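You operate a simulated robot arm through the tools that you are given. There is no shell and no other tool. Be economical: measure what you need, move in short steps, check, and stop when the job is done.

You run a simulated robot arm. Do the job below in one go: nothing can be reset, and whatever is moved stays where it is left.

## Task
Polish the tarnish off the silver tray and close the tin.
Fine: grey silver pad pressed in the polish tin; put the pad back. Set down upright: grey silver pad. What is to be rubbed or washed off counts as gone when no trace of it is left.

The check looks at the end state, three seconds after you hand in, the way a careful person would. Anything else that was tipped, shoved, dropped, spilled or broken makes it a failure.

## Robot
A 7-joint arm with a two-finger parallel gripper, fixed in place. Base frame: the origin is at the foot of the arm, x ahead of it, y to its left, z up. Units: m, degrees, N and s.
With the tool pointing down near the work surface it reaches from about 0.24 to 0.68 m from the base axis. Its first joint turns from -66.0 to 66.0 degrees. Payload 2.4 kg.
The tool frame sits at the grasp point between the pads (the TCP): z along the fingers, y along the line on which they close. The tips reach 0.03 m beyond it. The gripper opens to 0.094 m. The fingers are 0.028 m wide and 0.01 m thick; the gripper's body (0.05 by 0.096 m) begins 0.055 m behind the TCP.
Orientation is told as [roll, pitch, yaw] about the base's x, y, z axes, in that order, counted from this pose: with the fingers straight down and closing along the base's y, the tool's x points along the base's -x, its y along +y and its z along -z.

## Interface
- The arm moves only by the tool play_rows. Its argument "targets" is a list of rows, each a list of 7 numbers: the finger opening in m, from 0 to 0.094, then the shift along the tool's x, y, z in units of 150 mm (1.0 is 150 mm), then the turn, a rotation vector about the tool's x, y, z in units of 60 degrees (1.0 is 60 degrees). In form: [[jaw, dx, dy, dz, ax, ay, az], ...]. A call has 1 to 12 rows; each row is the pose to reach, as a shift and turn from the pose commanded when the call began, along the tool's axes at that moment. A call with a number of a shift or a turn outside -1 to 1 is refused whole. Rows are played at 5 a second. More than 0.05 m and 8.6 degrees between two rows, or a gripper value outside its range, and nothing of the call is played. A pose out of reach is approached as far as the arm can. The call stops where the force on the tool passes 40 N (or 10 N more than at its start, if that is more) or the arm is blocked; 0.2 s more then pass. Each finger travels about 0.153 m/s and halts on what it meets, pressing with about 39 N; the grip force reading is that of the motor and also rises with nothing between the fingers. The clock runs only during rows and for 0.2 s after the last one: add rows that repeat a pose to give the fingers time. The reply holds the time, the measured pose of the TCP, the force on the tool along the base axes, the opening and the grip force, in the units named above and with some noise, with the torque about the TCP (base axes, N m) and any sound that the robot's microphone picked up, and new pictures: "views" is both (left out), scene, wrist or none.
- Cameras (640 x 400 px; columns grow to the right, rows downward): "scene" is fixed at [0.0482, 0.4855, 1.4482]; the picture's right is [-0.62, -0.78, 0.00], its down [-0.43, 0.34, -0.84] and it looks along [0.66, -0.52, -0.55] (base axes); focal length 347 px, centre (320, 200). "wrist" rides on the gripper at [0.076, 0.014, -0.102] in the tool frame; the picture's right is [-0.18, 0.98, 0.00], its down [-0.75, -0.14, -0.64] and it looks along [-0.63, -0.12, 0.77] (tool axes); focal length 243 px, centre (320, 200). There is no depth. A picture from a camera that has moved, and an enlarged one, comes with that camera's place and axes in the base frame and with its lens.
- close_up(camera, box): a new picture of the part [left, top, right, bottom] of that camera's present view, enlarged. The clock stands still meanwhile.
- sign_off(): hands the job in; it is judged then, once.

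Work in short steps. Places have to be worked out from the pictures, the camera data and where the tool is seen: move nearer, look again, correct. Check each grasp and each placing, and mend what went wrong. You have 120 turns and 200 pictures in all, those below and enlarged ones among them. Open the gripper and draw the arm clear of the work before you hand the job in, unless the task says otherwise; then end with one line.

The tools are called after "Request:" as name(argument=value, ...) on one line, values as JSON. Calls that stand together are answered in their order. play_rows: Moves the arm, as the interface text tells. Its arguments: {"type":"object","properties":{"targets":{"type":"array","items":{"type":"array","items":{"type":"number"}}},"views":{"type":"string","enum":["both","scene","wrist","none"]}},"required":["targets"]} The other tools are called the same way: close_up (camera, box) takes an enlarged picture of a part of a camera's view; sign_off () hands the job in.

At the start:

```text
t: 0.0
position: [0.4441, -0.1333, 1.1188]
tool_rot: [0.1, 0.0, 0.0]
wrist_force: [0.4, 0.2, -0.3]
wrist_torque: [0.0, -0.03, 0.02]
gripper_width: 0.0941
grasp_force: 0.0
```

scene: 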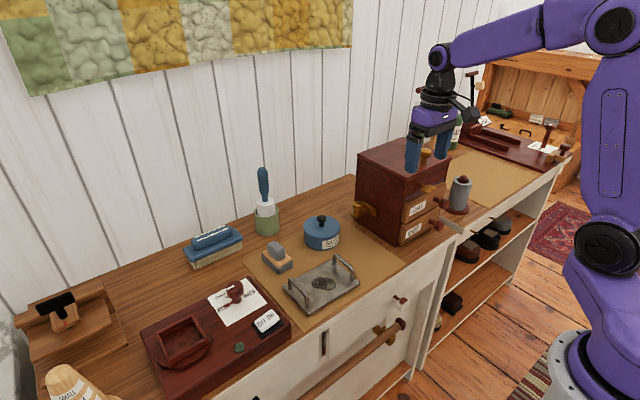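
wrist: 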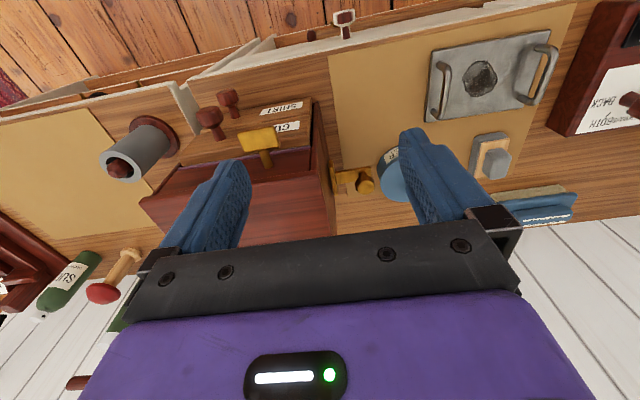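

I start by looking closely at the tray area in the scene view.

Request:
close_up(camera="scene", box=[230, 200, 410, 320])

Request:
close_up(camera="wrist", box=[330, 0, 640, 220])

Request:
close_up(camera="scene", box=[130, 220, 330, 400])

```text
3.33 times, centred on (320, 260) of scene
camera zoom: at [0.0482, 0.4855, 1.4482], right [-0.62, -0.78, 0.0], down [-0.43, 0.34, -0.84], along [0.66, -0.52, -0.55], focal length 1158 px, centre (320, 0)
```

zoom: 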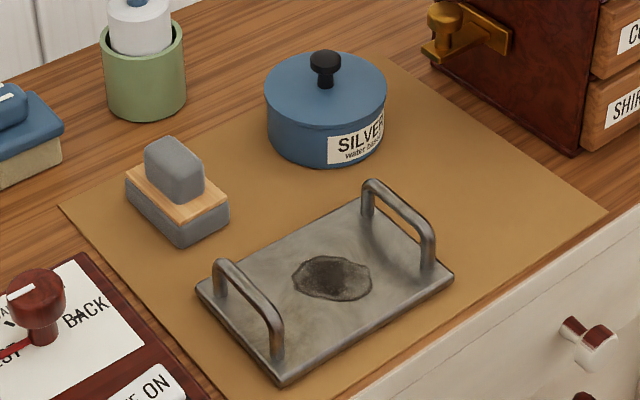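

```text
1.82 times, centred on (485, 110) of wrist
camera zoom: at [0.3694, -0.1171, 1.2209], right [0.18, 0.98, 0.0], down [0.75, -0.14, 0.64], along [0.63, -0.12, -0.77], focal length 441 px, centre (20, 364)
```

zoom: 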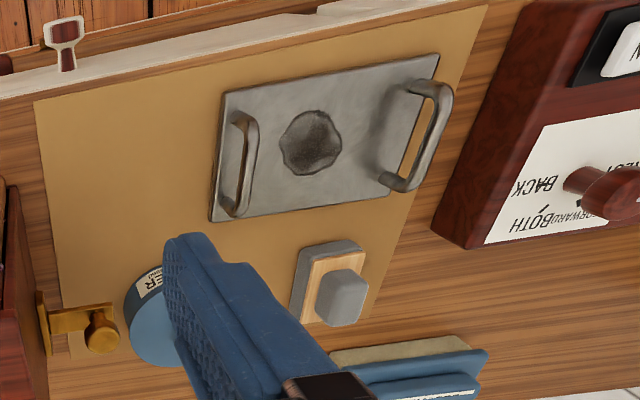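

```text
2.22 times, centred on (230, 310) of scene
camera zoom: at [0.0482, 0.4855, 1.4482], right [-0.62, -0.78, 0.0], down [-0.43, 0.34, -0.84], along [0.66, -0.52, -0.55], focal length 772 px, centre (520, -44)
```

zoom: 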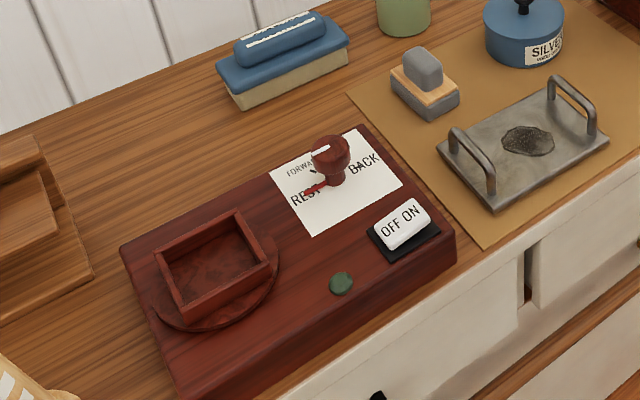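

Tray near (0.51, 0.11, 0.81), pad near (0.65, 0.15), tin near (0.63, 0.02). I read the tin's label and look more closely at the pad.

Request:
close_up(camera="scene", box=[300, 205, 348, 255])

Request:
close_up(camera="scene", box=[255, 230, 305, 280])

```text
8.00 times, centred on (324, 230) of scene
camera zoom: at [0.0482, 0.4855, 1.4482], right [-0.62, -0.78, 0.0], down [-0.43, 0.34, -0.84], along [0.66, -0.52, -0.55], focal length 2778 px, centre (288, -40)
```

zoom: 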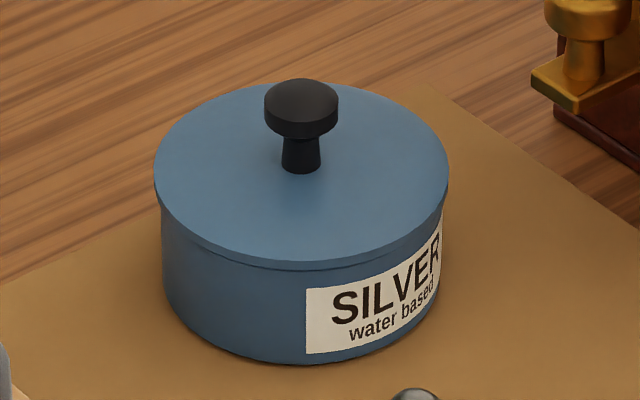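

```text
8.00 times, centred on (280, 255) of scene
camera zoom: at [0.0482, 0.4855, 1.4482], right [-0.62, -0.78, 0.0], down [-0.43, 0.34, -0.84], along [0.66, -0.52, -0.55], focal length 2778 px, centre (640, -240)
```

zoom: 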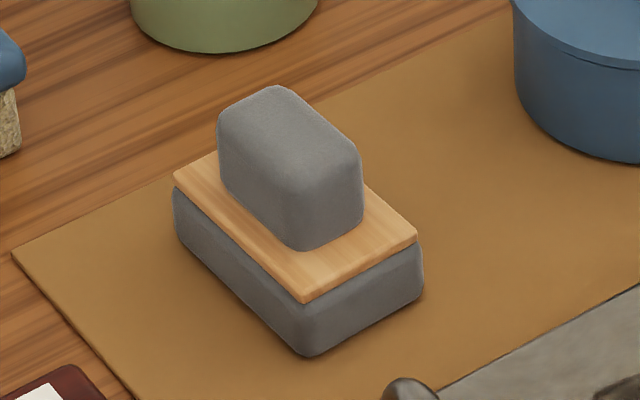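

The tin (about 0.10 m across, 0.05 high) sits near (0.655, 0), its knob top near z 0.88. I move toward it at a safe height, clear of the cabinet.

Request:
play_rows(targets=[[0.094, 0, 0.3, 0, 0, 0, 0], [0.094, -0.1, 0.6, 0, 0, 0, 0], [0.094, -0.35, 0.8, 0, 0, 0, 0], [0.094, -0.65, 0.887, 0.1, 0, 0, 0], [0.094, -0.95, 0.887, 0.2, 0, 0, 0], [0.094, -1, 0.887, 0.47, 0, 0, 0], [0.094, -1, 0.887, 0.47, 0, 0, 0]])

```text
t: 1.6
position: [0.5956, 0.0016, 1.0477]
tool_rot: [0.0, 0.0, 0.0]
wrist_force: [-0.5, -0.4, 0.4]
wrist_torque: [0.02, -0.06, -0.03]
gripper_width: 0.094
grasp_force: 0.0
camera wrist: at [0.5194, 0.0165, 1.1504], right [0.18, 0.98, 0.0], down [0.75, -0.14, 0.64], along [0.63, -0.12, -0.77], focal length 243 px, centre (320, 200)
```

scene: 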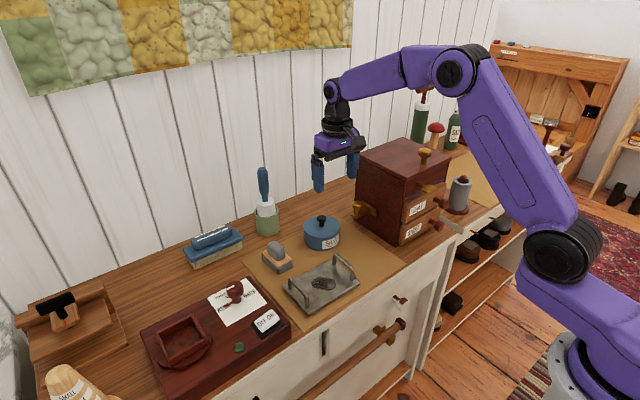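
wrist: 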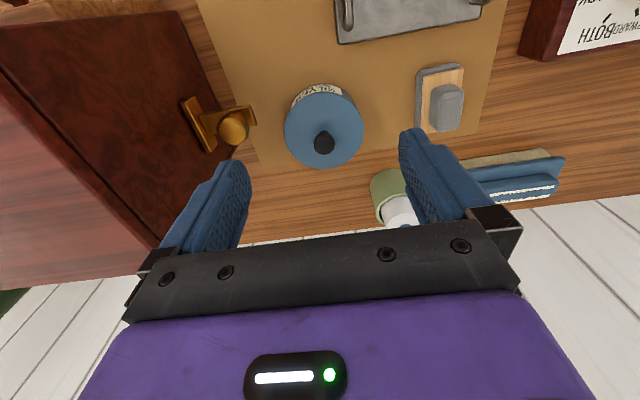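

The knob looks to be at (0.651, -0.003, 0.884). I go above it at z 0.94 and look again.

Request:
play_rows(targets=[[0.094, -0.18, -0.02, 0.2, 0, 0, 0], [0.094, -0.37, -0.03, 0.45, 0, 0, 0], [0.094, -0.37, -0.03, 0.7, 0, 0, 0], [0.094, -0.37, -0.03, 0.7, 0, 0, 0]])

Request:
close_up(camera="scene", box=[280, 180, 360, 260])

```text
t: 2.6
position: [0.6506, -0.0035, 0.9436]
tool_rot: [0.0, 0.1, -0.1]
wrist_force: [-0.6, 0.0, -0.1]
wrist_torque: [-0.05, 0.0, -0.03]
gripper_width: 0.0938
grasp_force: 0.0
camera wrist: at [0.5748, 0.0116, 1.0455], right [0.18, 0.98, 0.0], down [0.75, -0.14, 0.64], along [0.63, -0.12, -0.77], focal length 243 px, centre (320, 200)
```

scene: 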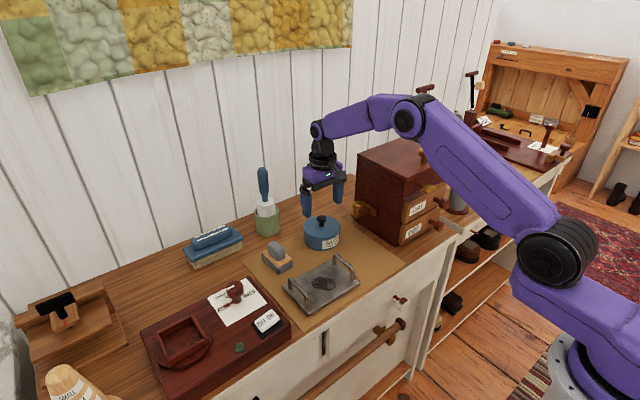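
wrist: 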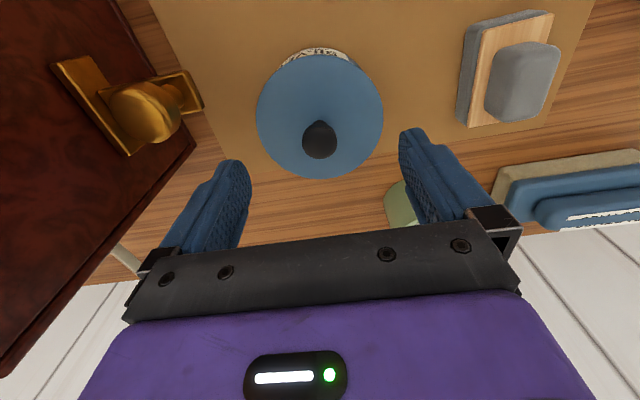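

```text
5.00 times, centred on (320, 220) of scene
camera zoom: at [0.0482, 0.4855, 1.4482], right [-0.62, -0.78, 0.0], down [-0.43, 0.34, -0.84], along [0.66, -0.52, -0.55], focal length 1736 px, centre (320, 100)
```

zoom: 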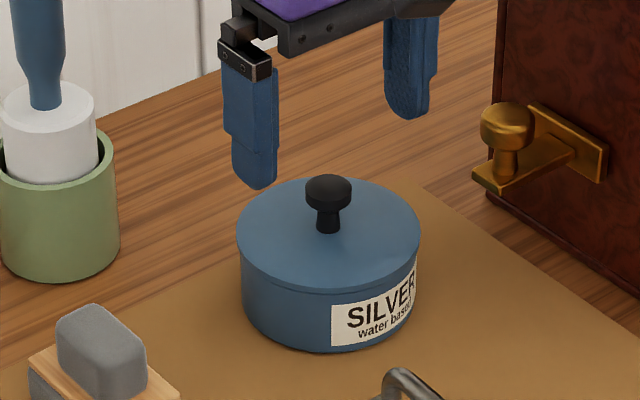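

Knob is confirmed right under the TCP. I descend to z 0.893 (tips just above the lid) and then close.

Request:
play_rows(targets=[[0.094, 0, 0, 0.17, 0, 0, 0], [0.094, 0, 0, 0.337, 0, 0, 0], [0.094, 0, 0, 0.337, 0, 0, 0], [0.05, 0, 0, 0.337, 0, 0, 0], [0.02, 0, 0, 0.337, 0, 0, 0], [0.015, 0, 0, 0.337, 0, 0, 0], [0.015, 0, 0, 0.337, 0, 0, 0]])

Request:
close_up(camera="scene", box=[280, 180, 360, 260])

```text
t: 4.2
position: [0.6514, -0.0028, 0.8919]
tool_rot: [0.1, 0.0, 0.0]
wrist_force: [0.0, -0.2, -0.4]
wrist_torque: [0.01, -0.01, 0.02]
gripper_width: 0.0244
grasp_force: 38.8
heard: snap
camera wrist: at [0.5757, 0.0118, 0.9945], right [0.18, 0.98, 0.0], down [0.75, -0.14, 0.64], along [0.63, -0.12, -0.77], focal length 243 px, centre (320, 200)
```

scene: 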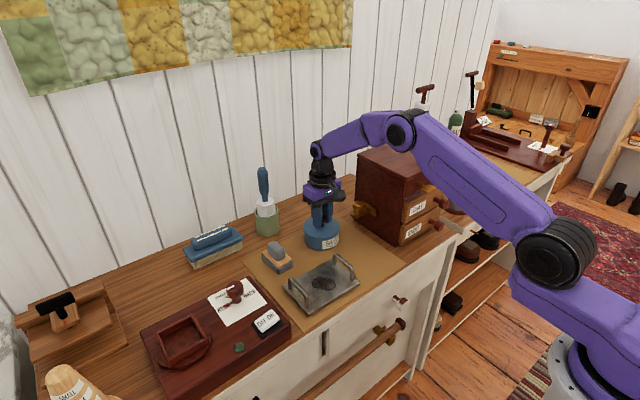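
wrist: 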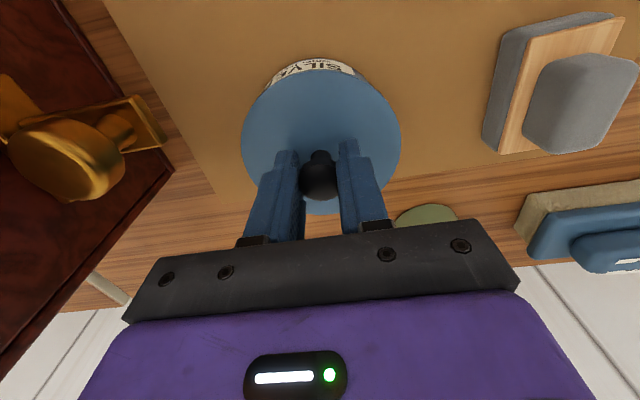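

```text
5.00 times, centred on (320, 220) of scene
camera zoom: at [0.0482, 0.4855, 1.4482], right [-0.62, -0.78, 0.0], down [-0.43, 0.34, -0.84], along [0.66, -0.52, -0.55], focal length 1736 px, centre (320, 100)
```

zoom: 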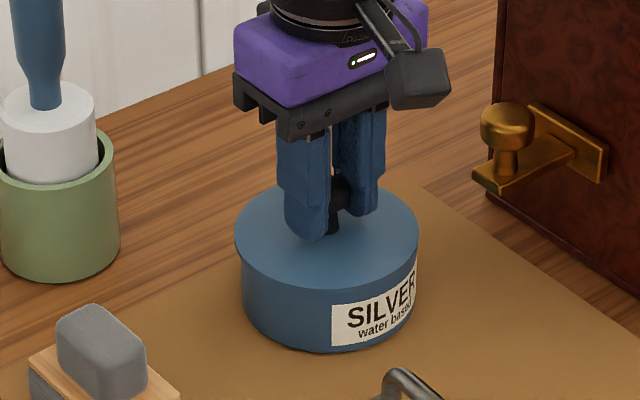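

The knob is gripped (24 mm). I lift slowly by 30 mm to see whether only the lid comes.

Request:
play_rows(targets=[[0.015, 0, 0, -0.05, 0, 0, 0], [0.015, 0, 0, -0.1, 0, 0, 0], [0.015, 0, 0, -0.2, 0, 0, 0], [0.015, 0, 0, -0.2, 0, 0, 0]], views="wrist")

Request:
close_up(camera="scene", box=[280, 180, 360, 260])

```text
t: 5.2
position: [0.6514, -0.0026, 0.9227]
tool_rot: [0.1, 0.0, 0.0]
wrist_force: [0.2, 0.2, -0.3]
wrist_torque: [0.02, 0.0, 0.01]
gripper_width: 0.0241
grasp_force: 38.9
camera wrist: at [0.5755, 0.0113, 1.0247], right [0.18, 0.98, 0.0], down [0.75, -0.14, 0.64], along [0.63, -0.12, -0.77], focal length 243 px, centre (320, 200)
```

wrist: 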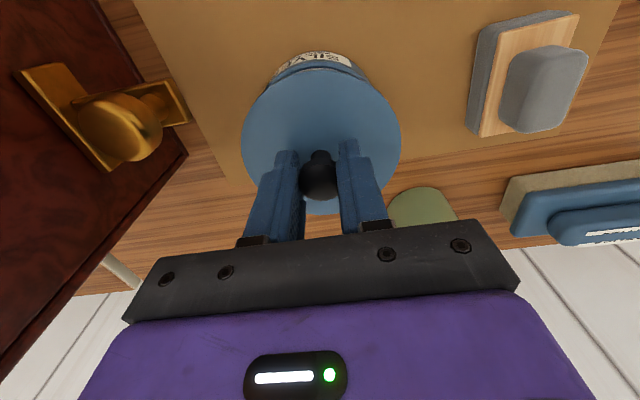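

```text
5.00 times, centred on (320, 220) of scene
camera zoom: at [0.0482, 0.4855, 1.4482], right [-0.62, -0.78, 0.0], down [-0.43, 0.34, -0.84], along [0.66, -0.52, -0.55], focal length 1736 px, centre (320, 100)
```

zoom: 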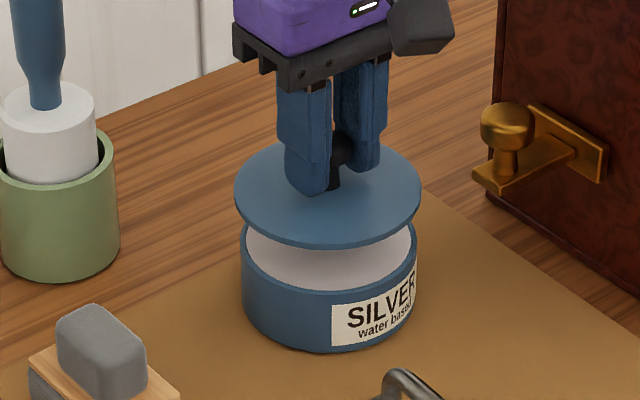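

The lid came free. I carry it to the empty mat spot near (0.525, -0.045) and look before lowering.

Request:
play_rows(targets=[[0.015, 0, 0, -0.15, 0, 0, 0], [0.015, 0.28, -0.1, -0.15, 0, 0, 0], [0.015, 0.56, -0.2, -0.1, 0, 0, 0], [0.015, 0.843, -0.283, 0.1, 0, 0, 0], [0.015, 0.843, -0.283, 0.3, 0, 0, 0], [0.015, 0.843, -0.283, 0.3, 0, 0, 0]], views="wrist")

Request:
close_up(camera="scene", box=[270, 190, 430, 290])

```text
refused: row 4 steps farther than a row can; nothing moved
```

```text
4.00 times, centred on (350, 240) of scene
camera zoom: at [0.0482, 0.4855, 1.4482], right [-0.62, -0.78, 0.0], down [-0.43, 0.34, -0.84], along [0.66, -0.52, -0.55], focal length 1389 px, centre (200, 40)
```

zoom: 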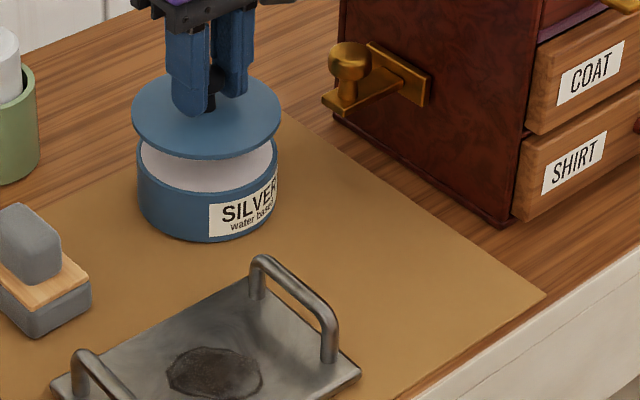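

Same path with smaller steps; the spot between tray and cabinet is visibly free.

Request:
play_rows(targets=[[0.015, 0, 0, -0.15, 0, 0, 0], [0.015, 0.28, -0.1, -0.15, 0, 0, 0], [0.015, 0.56, -0.2, -0.1, 0, 0, 0], [0.015, 0.843, -0.283, -0.05, 0, 0, 0], [0.015, 0.843, -0.283, 0.15, 0, 0, 0], [0.015, 0.843, -0.283, 0.3, 0, 0, 0], [0.015, 0.843, -0.283, 0.3, 0, 0, 0]], views="wrist")

Request:
close_up(camera="scene", box=[270, 190, 430, 290])

```text
t: 6.8
position: [0.5249, -0.0465, 0.8765]
tool_rot: [-0.1, 0.0, 0.1]
wrist_force: [0.7, 0.2, -0.6]
wrist_torque: [0.0, 0.0, 0.01]
gripper_width: 0.0247
grasp_force: 38.9
camera wrist: at [0.4486, -0.0311, 0.9792], right [0.18, 0.98, 0.0], down [0.75, -0.14, 0.64], along [0.63, -0.12, -0.77], focal length 243 px, centre (320, 200)
```

wrist: 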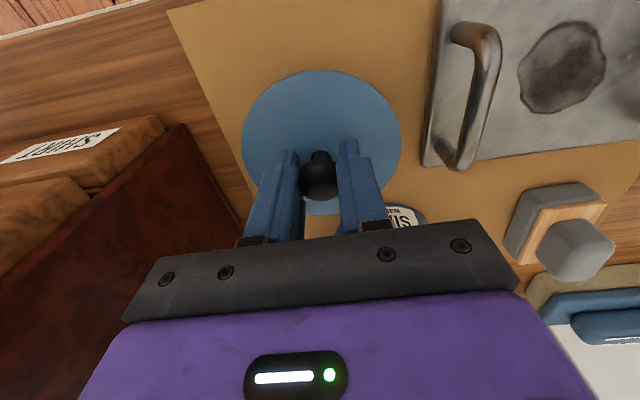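

```text
4.00 times, centred on (350, 240) of scene
camera zoom: at [0.0482, 0.4855, 1.4482], right [-0.62, -0.78, 0.0], down [-0.43, 0.34, -0.84], along [0.66, -0.52, -0.55], focal length 1389 px, centre (200, 40)
```

zoom: 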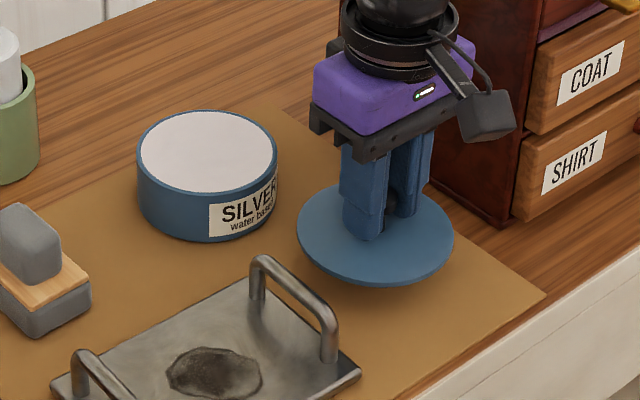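

The lid hangs over free mat. I lower in small steps until the force shows contact.

Request:
play_rows(targets=[[0.015, 0, 0, 0.1, 0, 0, 0], [0.015, 0, 0, 0.15, 0, 0, 0], [0.015, 0, 0, 0.18, 0, 0, 0], [0.015, 0, 0, 0.18, 0, 0, 0]], views="none")

Request:
close_up(camera="scene", box=[330, 210, 410, 270])

```text
t: 7.8
position: [0.5235, -0.0463, 0.8501]
tool_rot: [-0.1, 0.0, 0.0]
wrist_force: [0.5, -0.2, -0.6]
wrist_torque: [-0.01, 0.0, -0.01]
gripper_width: 0.0244
grasp_force: 39.0
```

```text
6.67 times, centred on (370, 240) of scene
camera zoom: at [0.0482, 0.4855, 1.4482], right [-0.62, -0.78, 0.0], down [-0.43, 0.34, -0.84], along [0.66, -0.52, -0.55], focal length 2315 px, centre (-13, -67)
```

zoom: 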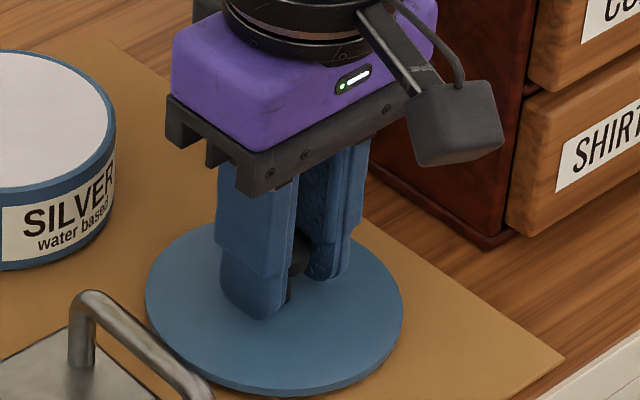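

Not touching yet; I continue a few millimetres at a time.

Request:
play_rows(targets=[[0.015, 0, 0, 0.015, 0, 0, 0], [0.015, 0, 0, 0.03, 0, 0, 0], [0.015, 0, 0, 0.03, 0, 0, 0]], views="none")

```text
t: 8.6
position: [0.5242, -0.0465, 0.8453]
tool_rot: [-0.1, 0.0, 0.0]
wrist_force: [-6.7, 0.2, 18.9]
wrist_torque: [0.02, 0.05, -0.02]
gripper_width: 0.0243
grasp_force: 39.5
```

Contact at z ≈ 0.846. I ease off a hair, open, and rise.

Request:
play_rows(targets=[[0.015, 0, 0, -0.012, 0, 0, 0], [0.05, 0, 0, -0.012, 0, 0, 0], [0.06, 0, 0, -0.012, 0, 0, 0], [0.06, 0, 0, -0.2, 0, 0, 0], [0.06, 0, 0, -0.5, 0, 0, 0], [0.06, 0, 0, -0.8, 0, 0, 0]], views="wrist")

Request:
close_up(camera="scene", box=[250, 190, 410, 290])

```text
t: 10.0
position: [0.5237, -0.0455, 0.964]
tool_rot: [0.0, 0.1, 0.0]
wrist_force: [-0.4, 0.1, 0.5]
wrist_torque: [-0.05, -0.02, 0.02]
gripper_width: 0.0598
grasp_force: 0.1
camera wrist: at [0.4478, -0.0309, 1.0687], right [0.18, 0.98, 0.0], down [0.75, -0.14, 0.64], along [0.63, -0.12, -0.77], focal length 243 px, centre (320, 200)
```

wrist: 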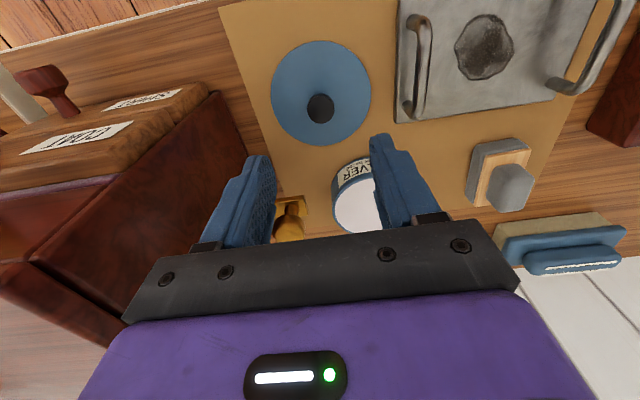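

```text
4.00 times, centred on (330, 240) of scene
camera zoom: at [0.0481, 0.4855, 1.4482], right [-0.62, -0.78, 0.0], down [-0.43, 0.34, -0.84], along [0.66, -0.52, -0.55], focal length 1389 px, centre (280, 40)
```

zoom: 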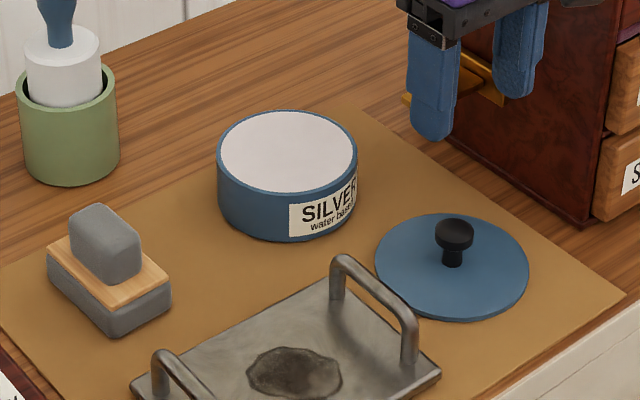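

The lid rests flat. I now travel over to the pad near (0.651, 0.152) at a safe height.

Request:
play_rows(targets=[[0.094, -0.1, 0.25, -0.1, 0, 0, 0], [0.094, -0.25, 0.5, -0.1, 0, 0, 0], [0.094, -0.45, 0.7, -0.1, 0, 0, 0], [0.094, -0.65, 0.9, -0.1, 0, 0, 0], [0.094, -0.84, 1.0, -0.1, 0, 0, 0], [0.094, -0.84, 1.0, -0.1, 0, 0, 0]], views="none")

Request:
play_rows(targets=[[0.094, 0, 0.2, 0, 0, 0, 0], [0.094, 0, 0.317, 0.1, 0, 0, 0], [0.094, 0, 0.317, 0.2, 0, 0, 0], [0.094, 0, 0.317, 0.2, 0, 0, 0]], views="wrist")

Request:
close_up(camera="scene", box=[230, 190, 330, 290])

```text
t: 11.4
position: [0.652, 0.1057, 0.9796]
tool_rot: [0.0, 0.0, -0.1]
wrist_force: [0.3, -0.7, 0.9]
wrist_torque: [-0.02, 0.01, 0.02]
gripper_width: 0.094
grasp_force: 0.1
```

```text
t: 12.4
position: [0.6521, 0.1519, 0.9494]
tool_rot: [0.0, 0.0, 0.0]
wrist_force: [0.3, 0.1, -0.4]
wrist_torque: [-0.01, -0.04, 0.01]
gripper_width: 0.0941
grasp_force: 0.1
camera wrist: at [0.575, 0.167, 1.0526], right [0.18, 0.98, 0.0], down [0.75, -0.14, 0.64], along [0.63, -0.12, -0.77], focal length 243 px, centre (320, 200)
```

wrist: 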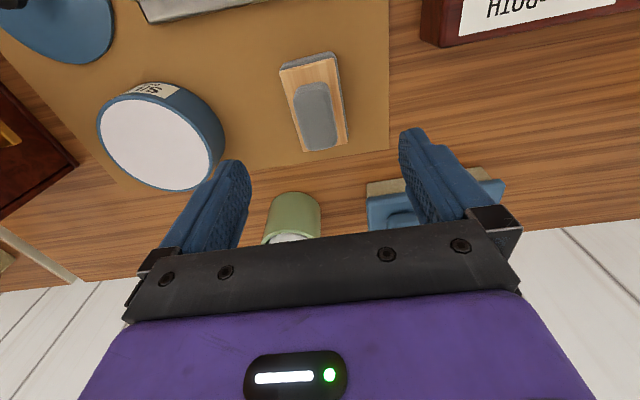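

```text
4.00 times, centred on (280, 240) of scene
camera zoom: at [0.0481, 0.4855, 1.4482], right [-0.62, -0.78, 0.0], down [-0.43, 0.34, -0.84], along [0.66, -0.52, -0.55], focal length 1389 px, centre (480, 40)
```

zoom: 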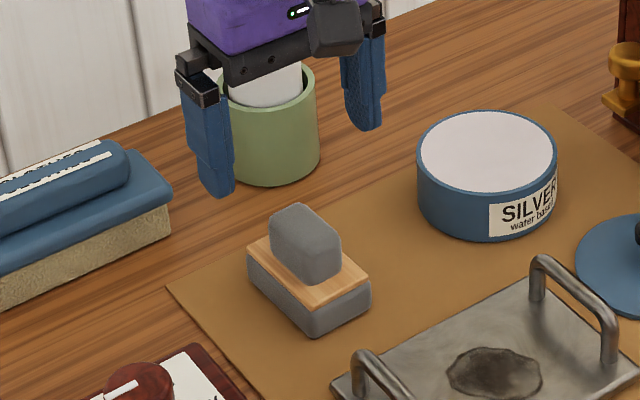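

The pad is axis-aligned, centred near (0.652, 0.1495), with the wooden board's top near z 0.832. I descend with tips to z 0.838 and grip the grey block.

Request:
play_rows(targets=[[0.094, 0, -0.015, 0.2, 0, 0, 0], [0.094, 0, -0.015, 0.4, 0, 0, 0], [0.094, 0, -0.015, 0.543, 0, 0, 0], [0.094, 0, -0.015, 0.543, 0, 0, 0]], views="wrist")

Request:
close_up(camera="scene", box=[240, 210, 320, 290])

```text
t: 13.4
position: [0.651, 0.1497, 0.8681]
tool_rot: [0.0, 0.0, 0.1]
wrist_force: [-0.2, 0.6, -0.3]
wrist_torque: [0.02, -0.03, 0.01]
gripper_width: 0.0941
grasp_force: 0.1
camera wrist: at [0.5746, 0.1648, 0.9715], right [0.18, 0.98, 0.0], down [0.75, -0.14, 0.64], along [0.63, -0.12, -0.77], focal length 243 px, centre (320, 200)
```

wrist: 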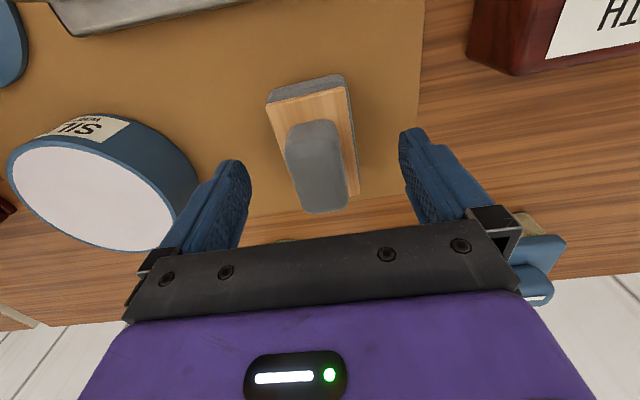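

```text
5.00 times, centred on (280, 250) of scene
camera zoom: at [0.0482, 0.4855, 1.4482], right [-0.62, -0.78, 0.0], down [-0.43, 0.34, -0.84], along [0.66, -0.52, -0.55], focal length 1736 px, centre (520, -50)
```

zoom: 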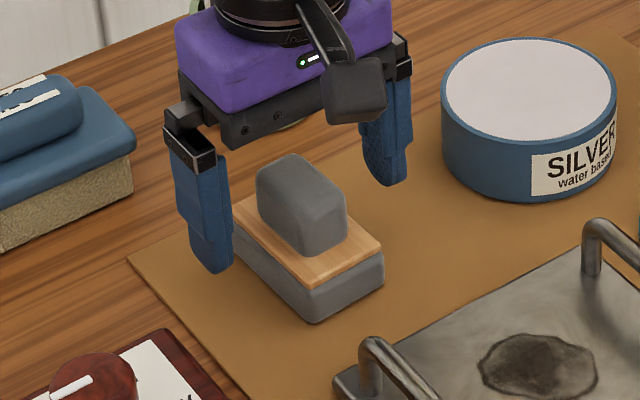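

Fingers straddle the block well centred; I close and check.

Request:
play_rows(targets=[[0.06, 0, 0, 0, 0, 0, 0], [0.035, 0, 0, 0, 0, 0, 0], [0.015, 0, 0, 0, 0, 0, 0], [0.015, 0, 0, 0, 0, 0, 0]], views="none")

Request:
close_up(camera="scene", box=[240, 210, 320, 290])

```text
t: 14.4
position: [0.6508, 0.149, 0.8702]
tool_rot: [0.0, 0.0, 0.0]
wrist_force: [-1.9, -2.9, 12.3]
wrist_torque: [-0.1, 0.24, 0.39]
gripper_width: 0.0294
grasp_force: 38.7
```

```text
5.00 times, centred on (280, 250) of scene
camera zoom: at [0.0479, 0.4853, 1.4482], right [-0.62, -0.78, 0.0], down [-0.43, 0.34, -0.84], along [0.66, -0.52, -0.55], focal length 1736 px, centre (520, -50)
```

zoom: 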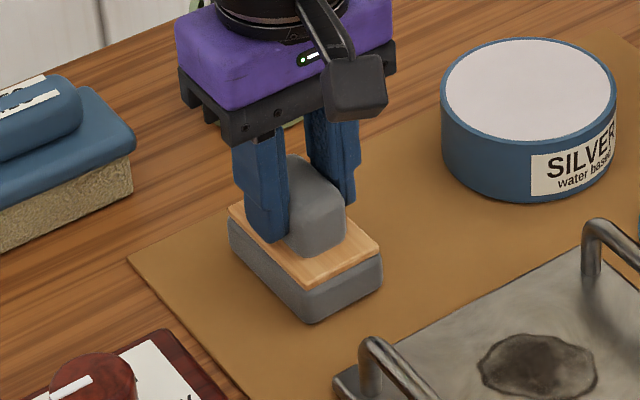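

Firm grip at 29 mm. I lift and carry the pad over the tin (about (0.649, 0.002)), staying high, then look.

Request:
play_rows(targets=[[0.015, 0, 0, -0.2, 0, 0, 0], [0.015, 0, 0, -0.45, 0, 0, 0], [0.015, 0.005, -0.3, -0.5, 0, 0, 0], [0.015, 0.01, -0.6, -0.5, 0, 0, 0], [0.015, 0.01, -0.9, -0.5, 0, 0, 0], [0.015, 0.01, -0.98, -0.5, 0, 0, 0], [0.015, 0.01, -0.98, -0.5, 0, 0, 0]], views="wrist")

Request:
close_up(camera="scene", box=[280, 180, 360, 260])

```text
t: 16.0
position: [0.6488, 0.0016, 0.9442]
tool_rot: [-0.1, 0.0, 0.0]
wrist_force: [-0.1, -0.7, -0.7]
wrist_torque: [-0.03, -0.02, 0.02]
gripper_width: 0.0291
grasp_force: 39.0
camera wrist: at [0.5734, 0.0173, 1.0467], right [0.18, 0.98, 0.0], down [0.75, -0.14, 0.64], along [0.63, -0.12, -0.77], focal length 243 px, centre (320, 200)
```

wrist: 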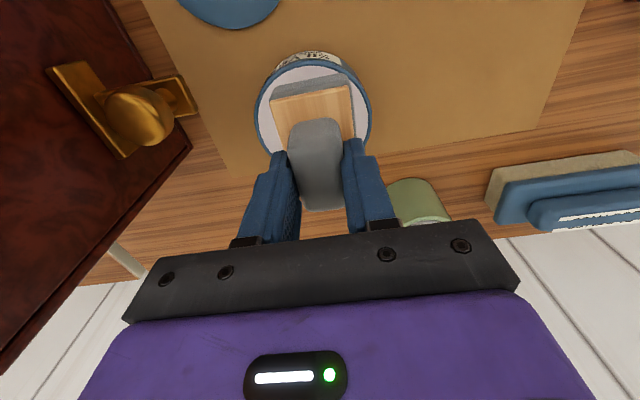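

```text
5.00 times, centred on (320, 220) of scene
camera zoom: at [0.0482, 0.4855, 1.4482], right [-0.62, -0.78, 0.0], down [-0.43, 0.34, -0.84], along [0.66, -0.52, -0.55], focal length 1736 px, centre (320, 100)
```

zoom: 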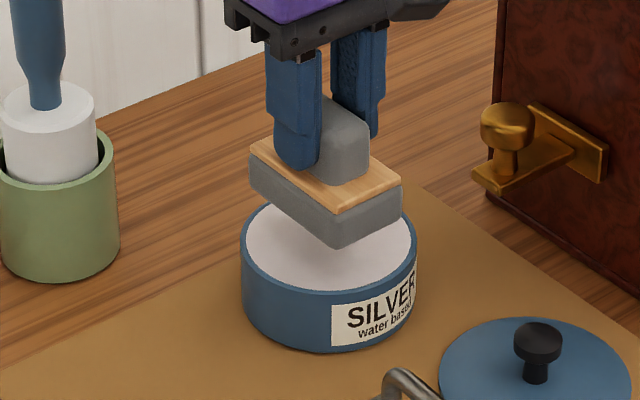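

The pad hangs centred over the tin. I lower gently until it presses on the paste.

Request:
play_rows(targets=[[0.015, 0, -0.01, 0.1, 0, 0, 0], [0.015, 0, -0.01, 0.18, 0, 0, 0], [0.015, 0, -0.01, 0.21, 0, 0, 0], [0.015, 0, -0.01, 0.22, 0, 0, 0], [0.015, 0, -0.01, 0.22, 0, 0, 0]], views="none")

Request:
close_up(camera="scene", box=[280, 180, 360, 260])

```text
t: 17.2
position: [0.6498, 0.0003, 0.9155]
tool_rot: [0.0, -0.3, -0.1]
wrist_force: [-1.0, -0.2, 5.8]
wrist_torque: [0.02, 0.29, 0.03]
gripper_width: 0.0292
grasp_force: 39.1
stopped in row 5: the force on the tool passed its limit at 42 N (the readings are from after the stop); the commanded pose is now the measured one
```

```text
5.00 times, centred on (320, 220) of scene
camera zoom: at [0.048, 0.4855, 1.4482], right [-0.62, -0.78, 0.0], down [-0.43, 0.34, -0.84], along [0.66, -0.52, -0.55], focal length 1736 px, centre (320, 100)
```

zoom: 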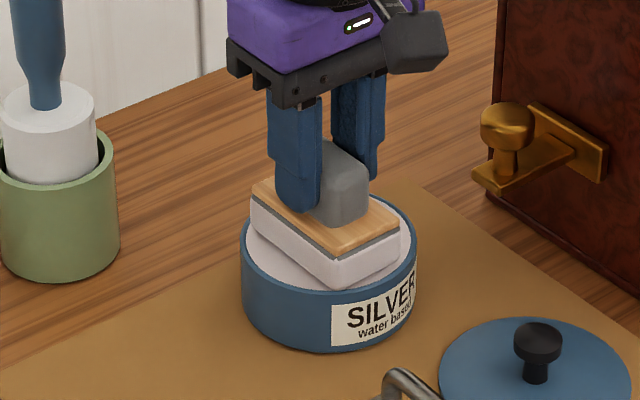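

The pad's face is now white with polish. I lift it and carry it over the tarnish at (0.513, 0.108), above the handles.

Request:
play_rows(targets=[[0.015, 0, 0, -0.1, 0, 0, 0], [0.015, 0, 0, -0.3, 0, 0, 0], [0.015, 0.25, 0.2, -0.3, 0, 0, 0], [0.015, 0.5, 0.4, -0.3, 0, 0, 0], [0.015, 0.75, 0.6, -0.3, 0, 0, 0], [0.015, 0.913, 0.72, -0.3, 0, 0, 0], [0.015, 0.913, 0.72, -0.2, 0, 0, 0], [0.015, 0.913, 0.72, -0.2, 0, 0, 0]], views="wrist")

Request:
close_up(camera="scene", box=[260, 210, 380, 320])

```text
t: 19.0
position: [0.5109, 0.1109, 0.9429]
tool_rot: [0.0, -0.2, 0.0]
wrist_force: [0.7, -0.3, -0.3]
wrist_torque: [-0.03, 0.0, 0.05]
gripper_width: 0.029
grasp_force: 39.3
camera wrist: at [0.4357, 0.125, 1.0458], right [0.18, 0.98, 0.0], down [0.75, -0.14, 0.64], along [0.63, -0.12, -0.76], focal length 243 px, centre (320, 200)
```

wrist: 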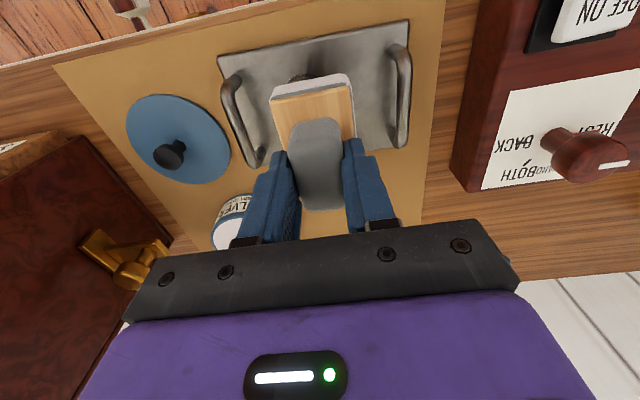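

```text
3.64 times, centred on (320, 265) of scene
camera zoom: at [0.0482, 0.4855, 1.4482], right [-0.62, -0.78, 0.0], down [-0.43, 0.34, -0.84], along [0.66, -0.52, -0.55], focal length 1263 px, centre (320, -36)
```

zoom: 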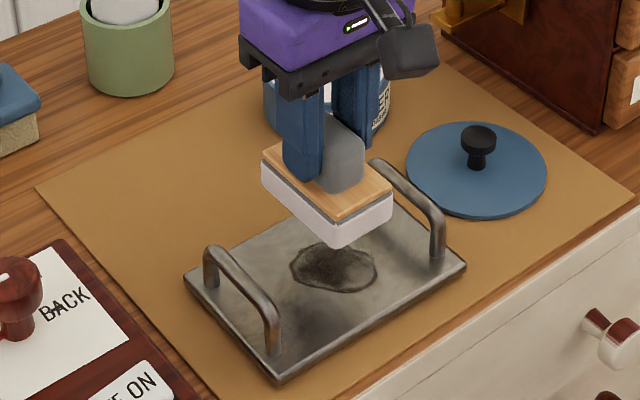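

Positioned over the tarnish. I lower to just before contact and then feel for it.

Request:
play_rows(targets=[[0.015, 0, 0, 0.2, 0, 0, 0], [0.015, 0, 0, 0.38, 0, 0, 0], [0.015, 0, 0, 0.4, 0, 0, 0], [0.015, 0, 0, 0.4, 0, 0, 0]], views="none")

Request:
close_up(camera="scene", box=[260, 210, 380, 320])

```text
t: 20.0
position: [0.5117, 0.1104, 0.8823]
tool_rot: [-0.1, -0.1, 0.0]
wrist_force: [0.5, -0.5, -1.6]
wrist_torque: [0.0, -0.03, -0.01]
gripper_width: 0.0292
grasp_force: 39.2
```

```text
3.64 times, centred on (320, 265) of scene
camera zoom: at [0.0482, 0.4855, 1.4482], right [-0.62, -0.78, 0.0], down [-0.43, 0.34, -0.84], along [0.66, -0.52, -0.55], focal length 1263 px, centre (320, -36)
```

zoom: 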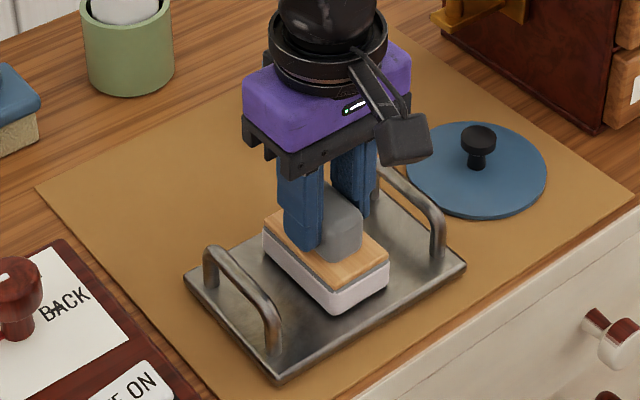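

Nearly touching. I lower by a few more millimetres in tiny steps.

Request:
play_rows(targets=[[0.015, 0, 0, 0.007, 0, 0, 0], [0.015, 0, 0, 0.014, 0, 0, 0], [0.015, 0, 0, 0.02, 0, 0, 0]], views="none")

```text
t: 20.9
position: [0.5132, 0.1104, 0.883]
tool_rot: [0.0, -0.2, 0.0]
wrist_force: [-3.8, -0.1, 9.8]
wrist_torque: [-0.21, 0.17, -0.07]
gripper_width: 0.0293
grasp_force: 38.7
stopped in row 3: the force on the tool passed its limit at 42 N (the readings are from after the stop); the commanded pose is now the measured one
```

Contact at about z 0.882, with 10 N now. I rub at this height with short strokes over the patch.

Request:
play_rows(targets=[[0.015, 0.06, 0, 0, 0, 0, 0], [0.015, 0.1, 0, 0, 0, 0, 0], [0.015, 0, 0.05, 0, 0, 0, 0], [0.015, -0.1, 0.05, 0, 0, 0, 0], [0.015, 0, 0.1, 0, 0, 0, 0], [0.015, 0.1, 0.1, 0, 0, 0, 0], [0.015, 0.1, 0, 0, 0, 0, 0], [0.015, 0.1, -0.1, 0, 0, 0, 0], [0.015, 0, -0.1, 0, 0, 0, 0], [0.015, -0.1, -0.1, 0, 0, 0, 0], [0.015, -0.1, 0, 0, 0, 0, 0], [0.015, 0, 0, 0, 0, 0, 0]], views="none")

Request:
close_up(camera="scene", box=[260, 210, 380, 320])

```text
t: 22.8
position: [0.5039, 0.0955, 0.883]
tool_rot: [-0.1, 0.0, 0.3]
wrist_force: [-2.4, -0.1, 7.3]
wrist_torque: [0.02, -0.26, -0.01]
gripper_width: 0.029
grasp_force: 38.4
stopped in row 9: the force on the tool passed its limit at 46 N (the readings are from after the stop); the commanded pose is now the measured one
```

```text
3.64 times, centred on (320, 265) of scene
camera zoom: at [0.048, 0.4854, 1.4482], right [-0.62, -0.78, 0.0], down [-0.43, 0.34, -0.84], along [0.66, -0.52, -0.55], focal length 1263 px, centre (320, -36)
```

zoom: 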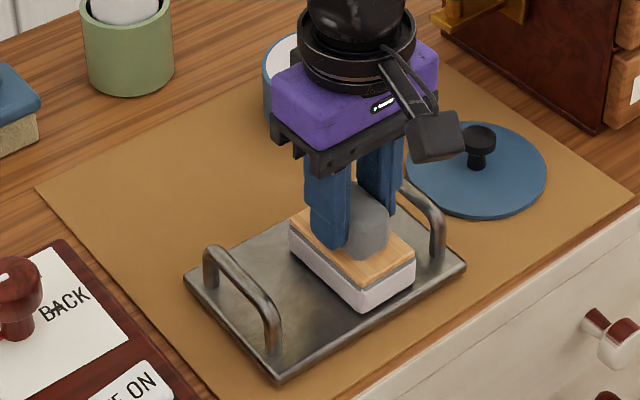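

The tray has not moved; the patch seems to lighten. I continue a touch lighter, with strokes on the rest of the patch.

Request:
play_rows(targets=[[0.015, 0, 0, -0.004, 0, 0, 0], [0.015, -0.1, 0, -0.004, 0, 0, 0], [0.015, -0.18, 0, -0.004, 0, 0, 0], [0.015, -0.18, 0.1, -0.004, 0, 0, 0], [0.015, -0.1, 0.1, -0.004, 0, 0, 0], [0.015, 0, 0.1, -0.004, 0, 0, 0], [0.015, 0, 0.2, -0.004, 0, 0, 0], [0.015, -0.1, 0.2, -0.004, 0, 0, 0], [0.015, -0.18, 0.2, -0.004, 0, 0, 0], [0.015, -0.1, 0.15, -0.004, 0, 0, 0], [0.015, -0.05, 0.1, -0.004, 0, 0, 0]], views="none")

Request:
close_up(camera="scene", box=[260, 210, 380, 320])

```text
t: 25.2
position: [0.5109, 0.1105, 0.8836]
tool_rot: [-0.1, 0.1, 0.2]
wrist_force: [0.3, 0.5, -0.5]
wrist_torque: [0.02, 0.0, 0.0]
gripper_width: 0.029
grasp_force: 39.4
```

```text
3.64 times, centred on (320, 265) of scene
camera zoom: at [0.0482, 0.4855, 1.4482], right [-0.62, -0.78, 0.0], down [-0.43, 0.34, -0.84], along [0.66, -0.52, -0.55], focal length 1263 px, centre (320, -36)
```

zoom: 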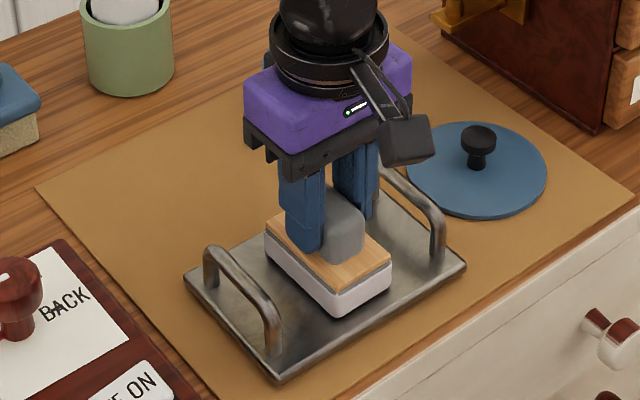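

Contact was lost on that pass. I lift to look at what is left of the patch.

Request:
play_rows(targets=[[0.015, 0, 0, -0.25, 0, 0, 0], [0.015, -0.3, 0, -0.5, 0, 0, 0], [0.015, -0.6, 0, -0.5, 0, 0, 0], [0.015, -0.7, 0, -0.5, 0, 0, 0]], views="wrist")

Request:
close_up(camera="scene", box=[270, 230, 370, 320])

```text
refused: row 2 steps farther than a row can; nothing moved
```

```text
4.44 times, centred on (320, 275) of scene
camera zoom: at [0.0482, 0.4855, 1.4482], right [-0.62, -0.78, 0.0], down [-0.43, 0.34, -0.84], along [0.66, -0.52, -0.55], focal length 1543 px, centre (320, -133)
```

zoom: 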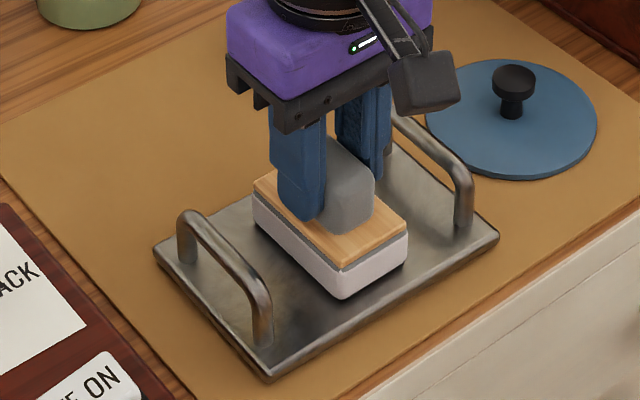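

Retrying the lift with smaller steps.

Request:
play_rows(targets=[[0.015, 0, 0, -0.25, 0, 0, 0], [0.015, -0.1, 0, -0.5, 0, 0, 0], [0.015, -0.4, 0, -0.5, 0, 0, 0], [0.015, -0.7, 0, -0.5, 0, 0, 0]], views="none")

Request:
close_up(camera="scene", box=[270, 230, 370, 320])

```text
t: 26.2
position: [0.6162, 0.1094, 0.9581]
tool_rot: [-0.1, 0.2, 0.3]
wrist_force: [0.0, 0.2, -1.4]
wrist_torque: [0.01, 0.03, 0.01]
gripper_width: 0.0291
grasp_force: 39.3
```

```text
4.44 times, centred on (320, 275) of scene
camera zoom: at [0.0481, 0.4855, 1.4482], right [-0.62, -0.78, 0.0], down [-0.43, 0.34, -0.84], along [0.66, -0.52, -0.55], focal length 1543 px, centre (320, -133)
```

zoom: 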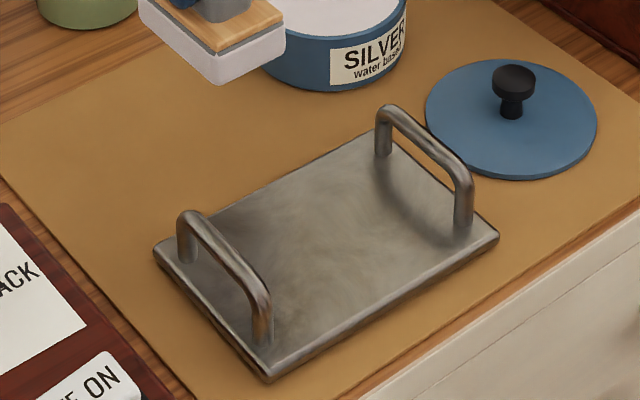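

The dark patch looks gone. I zoom in to check for faint traces.

Request:
close_up(camera="scene", box=[290, 255, 350, 305])

Request:
close_up(camera="wrist", box=[150, 0, 480, 200])

```text
8.00 times, centred on (320, 280) of scene
camera zoom: at [0.0481, 0.4855, 1.4482], right [-0.62, -0.78, 0.0], down [-0.43, 0.34, -0.84], along [0.66, -0.52, -0.55], focal length 2778 px, centre (320, -440)
```

zoom: 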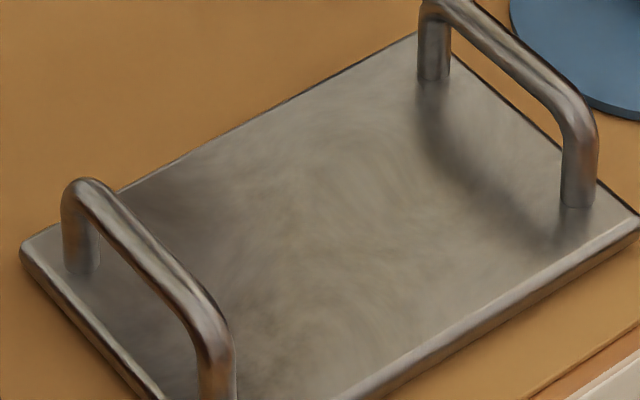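

```text
1.94 times, centred on (315, 100) of wrist
camera zoom: at [0.5402, 0.1251, 1.0613], right [0.18, 0.98, 0.0], down [0.76, -0.14, 0.64], along [0.63, -0.12, -0.77], focal length 470 px, centre (330, 394)
```

zoom: 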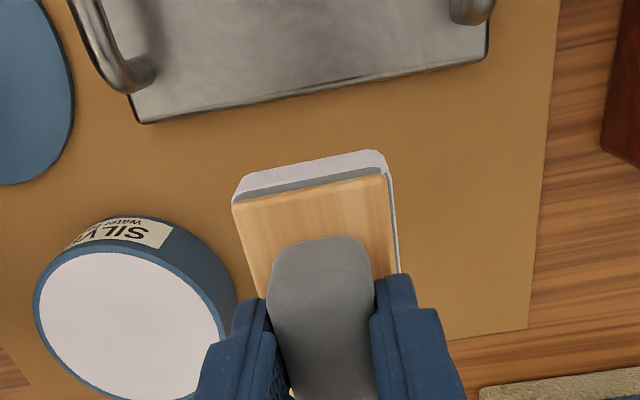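

Looks clean from here; I rise to view the tray surface with the wrist camera from another angle.

Request:
play_rows(targets=[[0.015, 0, 0, -0.3, 0, 0, 0], [0.015, 0.1, 0, -0.6, 0, 0, 0], [0.015, 0.1, 0, -0.8, 0, 0, 0], [0.015, 0.1, 0, -0.8, 0, 0, 0]], views="none")

Request:
close_up(camera="wrist", box=[200, 0, 440, 150])

```text
t: 27.2
position: [0.6001, 0.1111, 1.0772]
tool_rot: [-0.1, 0.1, 0.2]
wrist_force: [-0.3, -0.1, -1.7]
wrist_torque: [-0.01, -0.05, 0.0]
gripper_width: 0.0292
grasp_force: 39.0
```

```text
2.67 times, centred on (320, 75) of wrist
camera zoom: at [0.5256, 0.1258, 1.181], right [0.18, 0.98, 0.0], down [0.76, -0.14, 0.64], along [0.63, -0.12, -0.77], focal length 647 px, centre (320, 533)
```

zoom: 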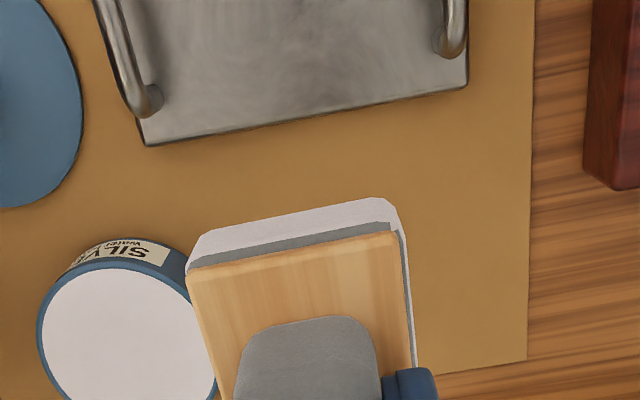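

The tray is cut off; I back up 7 cm to see all of it above the pad.

Request:
play_rows(targets=[[0.015, 0.25, 0, 0, 0, 0, 0], [0.015, 0.5, 0, 0.1, 0, 0, 0], [0.015, 0.5, 0, 0.1, 0, 0, 0]], views="none")

Request:
close_up(camera="wrist", box=[220, 0, 420, 125])

```text
t: 28.0
position: [0.5254, 0.1113, 1.0646]
tool_rot: [-0.1, 0.1, 0.2]
wrist_force: [0.0, 0.4, -2.0]
wrist_torque: [-0.01, 0.02, 0.02]
gripper_width: 0.0291
grasp_force: 38.9
```

```text
3.20 times, centred on (320, 62) of wrist
camera zoom: at [0.4503, 0.1261, 1.1659], right [0.18, 0.98, 0.0], down [0.76, -0.14, 0.64], along [0.63, -0.12, -0.77], focal length 776 px, centre (320, 640)
```

zoom: 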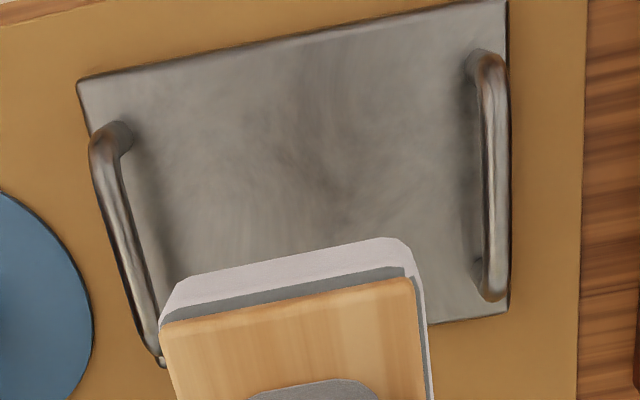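

There's slight mottling in the centre that may be just texture; I'll make one more proper pass to be sure. First descend over the patch.

Request:
play_rows(targets=[[0.015, 0.09, 0, 0.3, 0, 0, 0], [0.015, 0.09, 0, 0.6, 0, 0, 0], [0.015, 0.09, 0, 0.9, 0, 0, 0], [0.015, 0.09, 0, 1.0, 0, 0, 0]], views="none")

Request:
play_rows(targets=[[0.015, 0, 0, 0.15, 0, 0, 0], [0.015, 0, 0, 0.2, 0, 0, 0], [0.015, 0, 0, 0.21, 0, 0, 0], [0.015, 0, 0, 0.215, 0, 0, 0], [0.015, 0, 0, 0.215, 0, 0, 0]], views="none")

```text
t: 29.0
position: [0.5106, 0.1103, 0.9132]
tool_rot: [-0.1, 0.1, 0.3]
wrist_force: [-0.1, -0.2, -1.4]
wrist_torque: [0.04, -0.01, -0.02]
gripper_width: 0.0292
grasp_force: 39.3
```

```text
t: 30.1
position: [0.5118, 0.1107, 0.8831]
tool_rot: [-0.1, 0.1, 0.2]
wrist_force: [-4.1, 0.3, 10.5]
wrist_torque: [-0.09, -0.14, -0.05]
gripper_width: 0.0292
grasp_force: 39.2
stopped in row 5: the force on the tool passed its limit at 42 N (the readings are from after the stop); the commanded pose is now the measured one
```

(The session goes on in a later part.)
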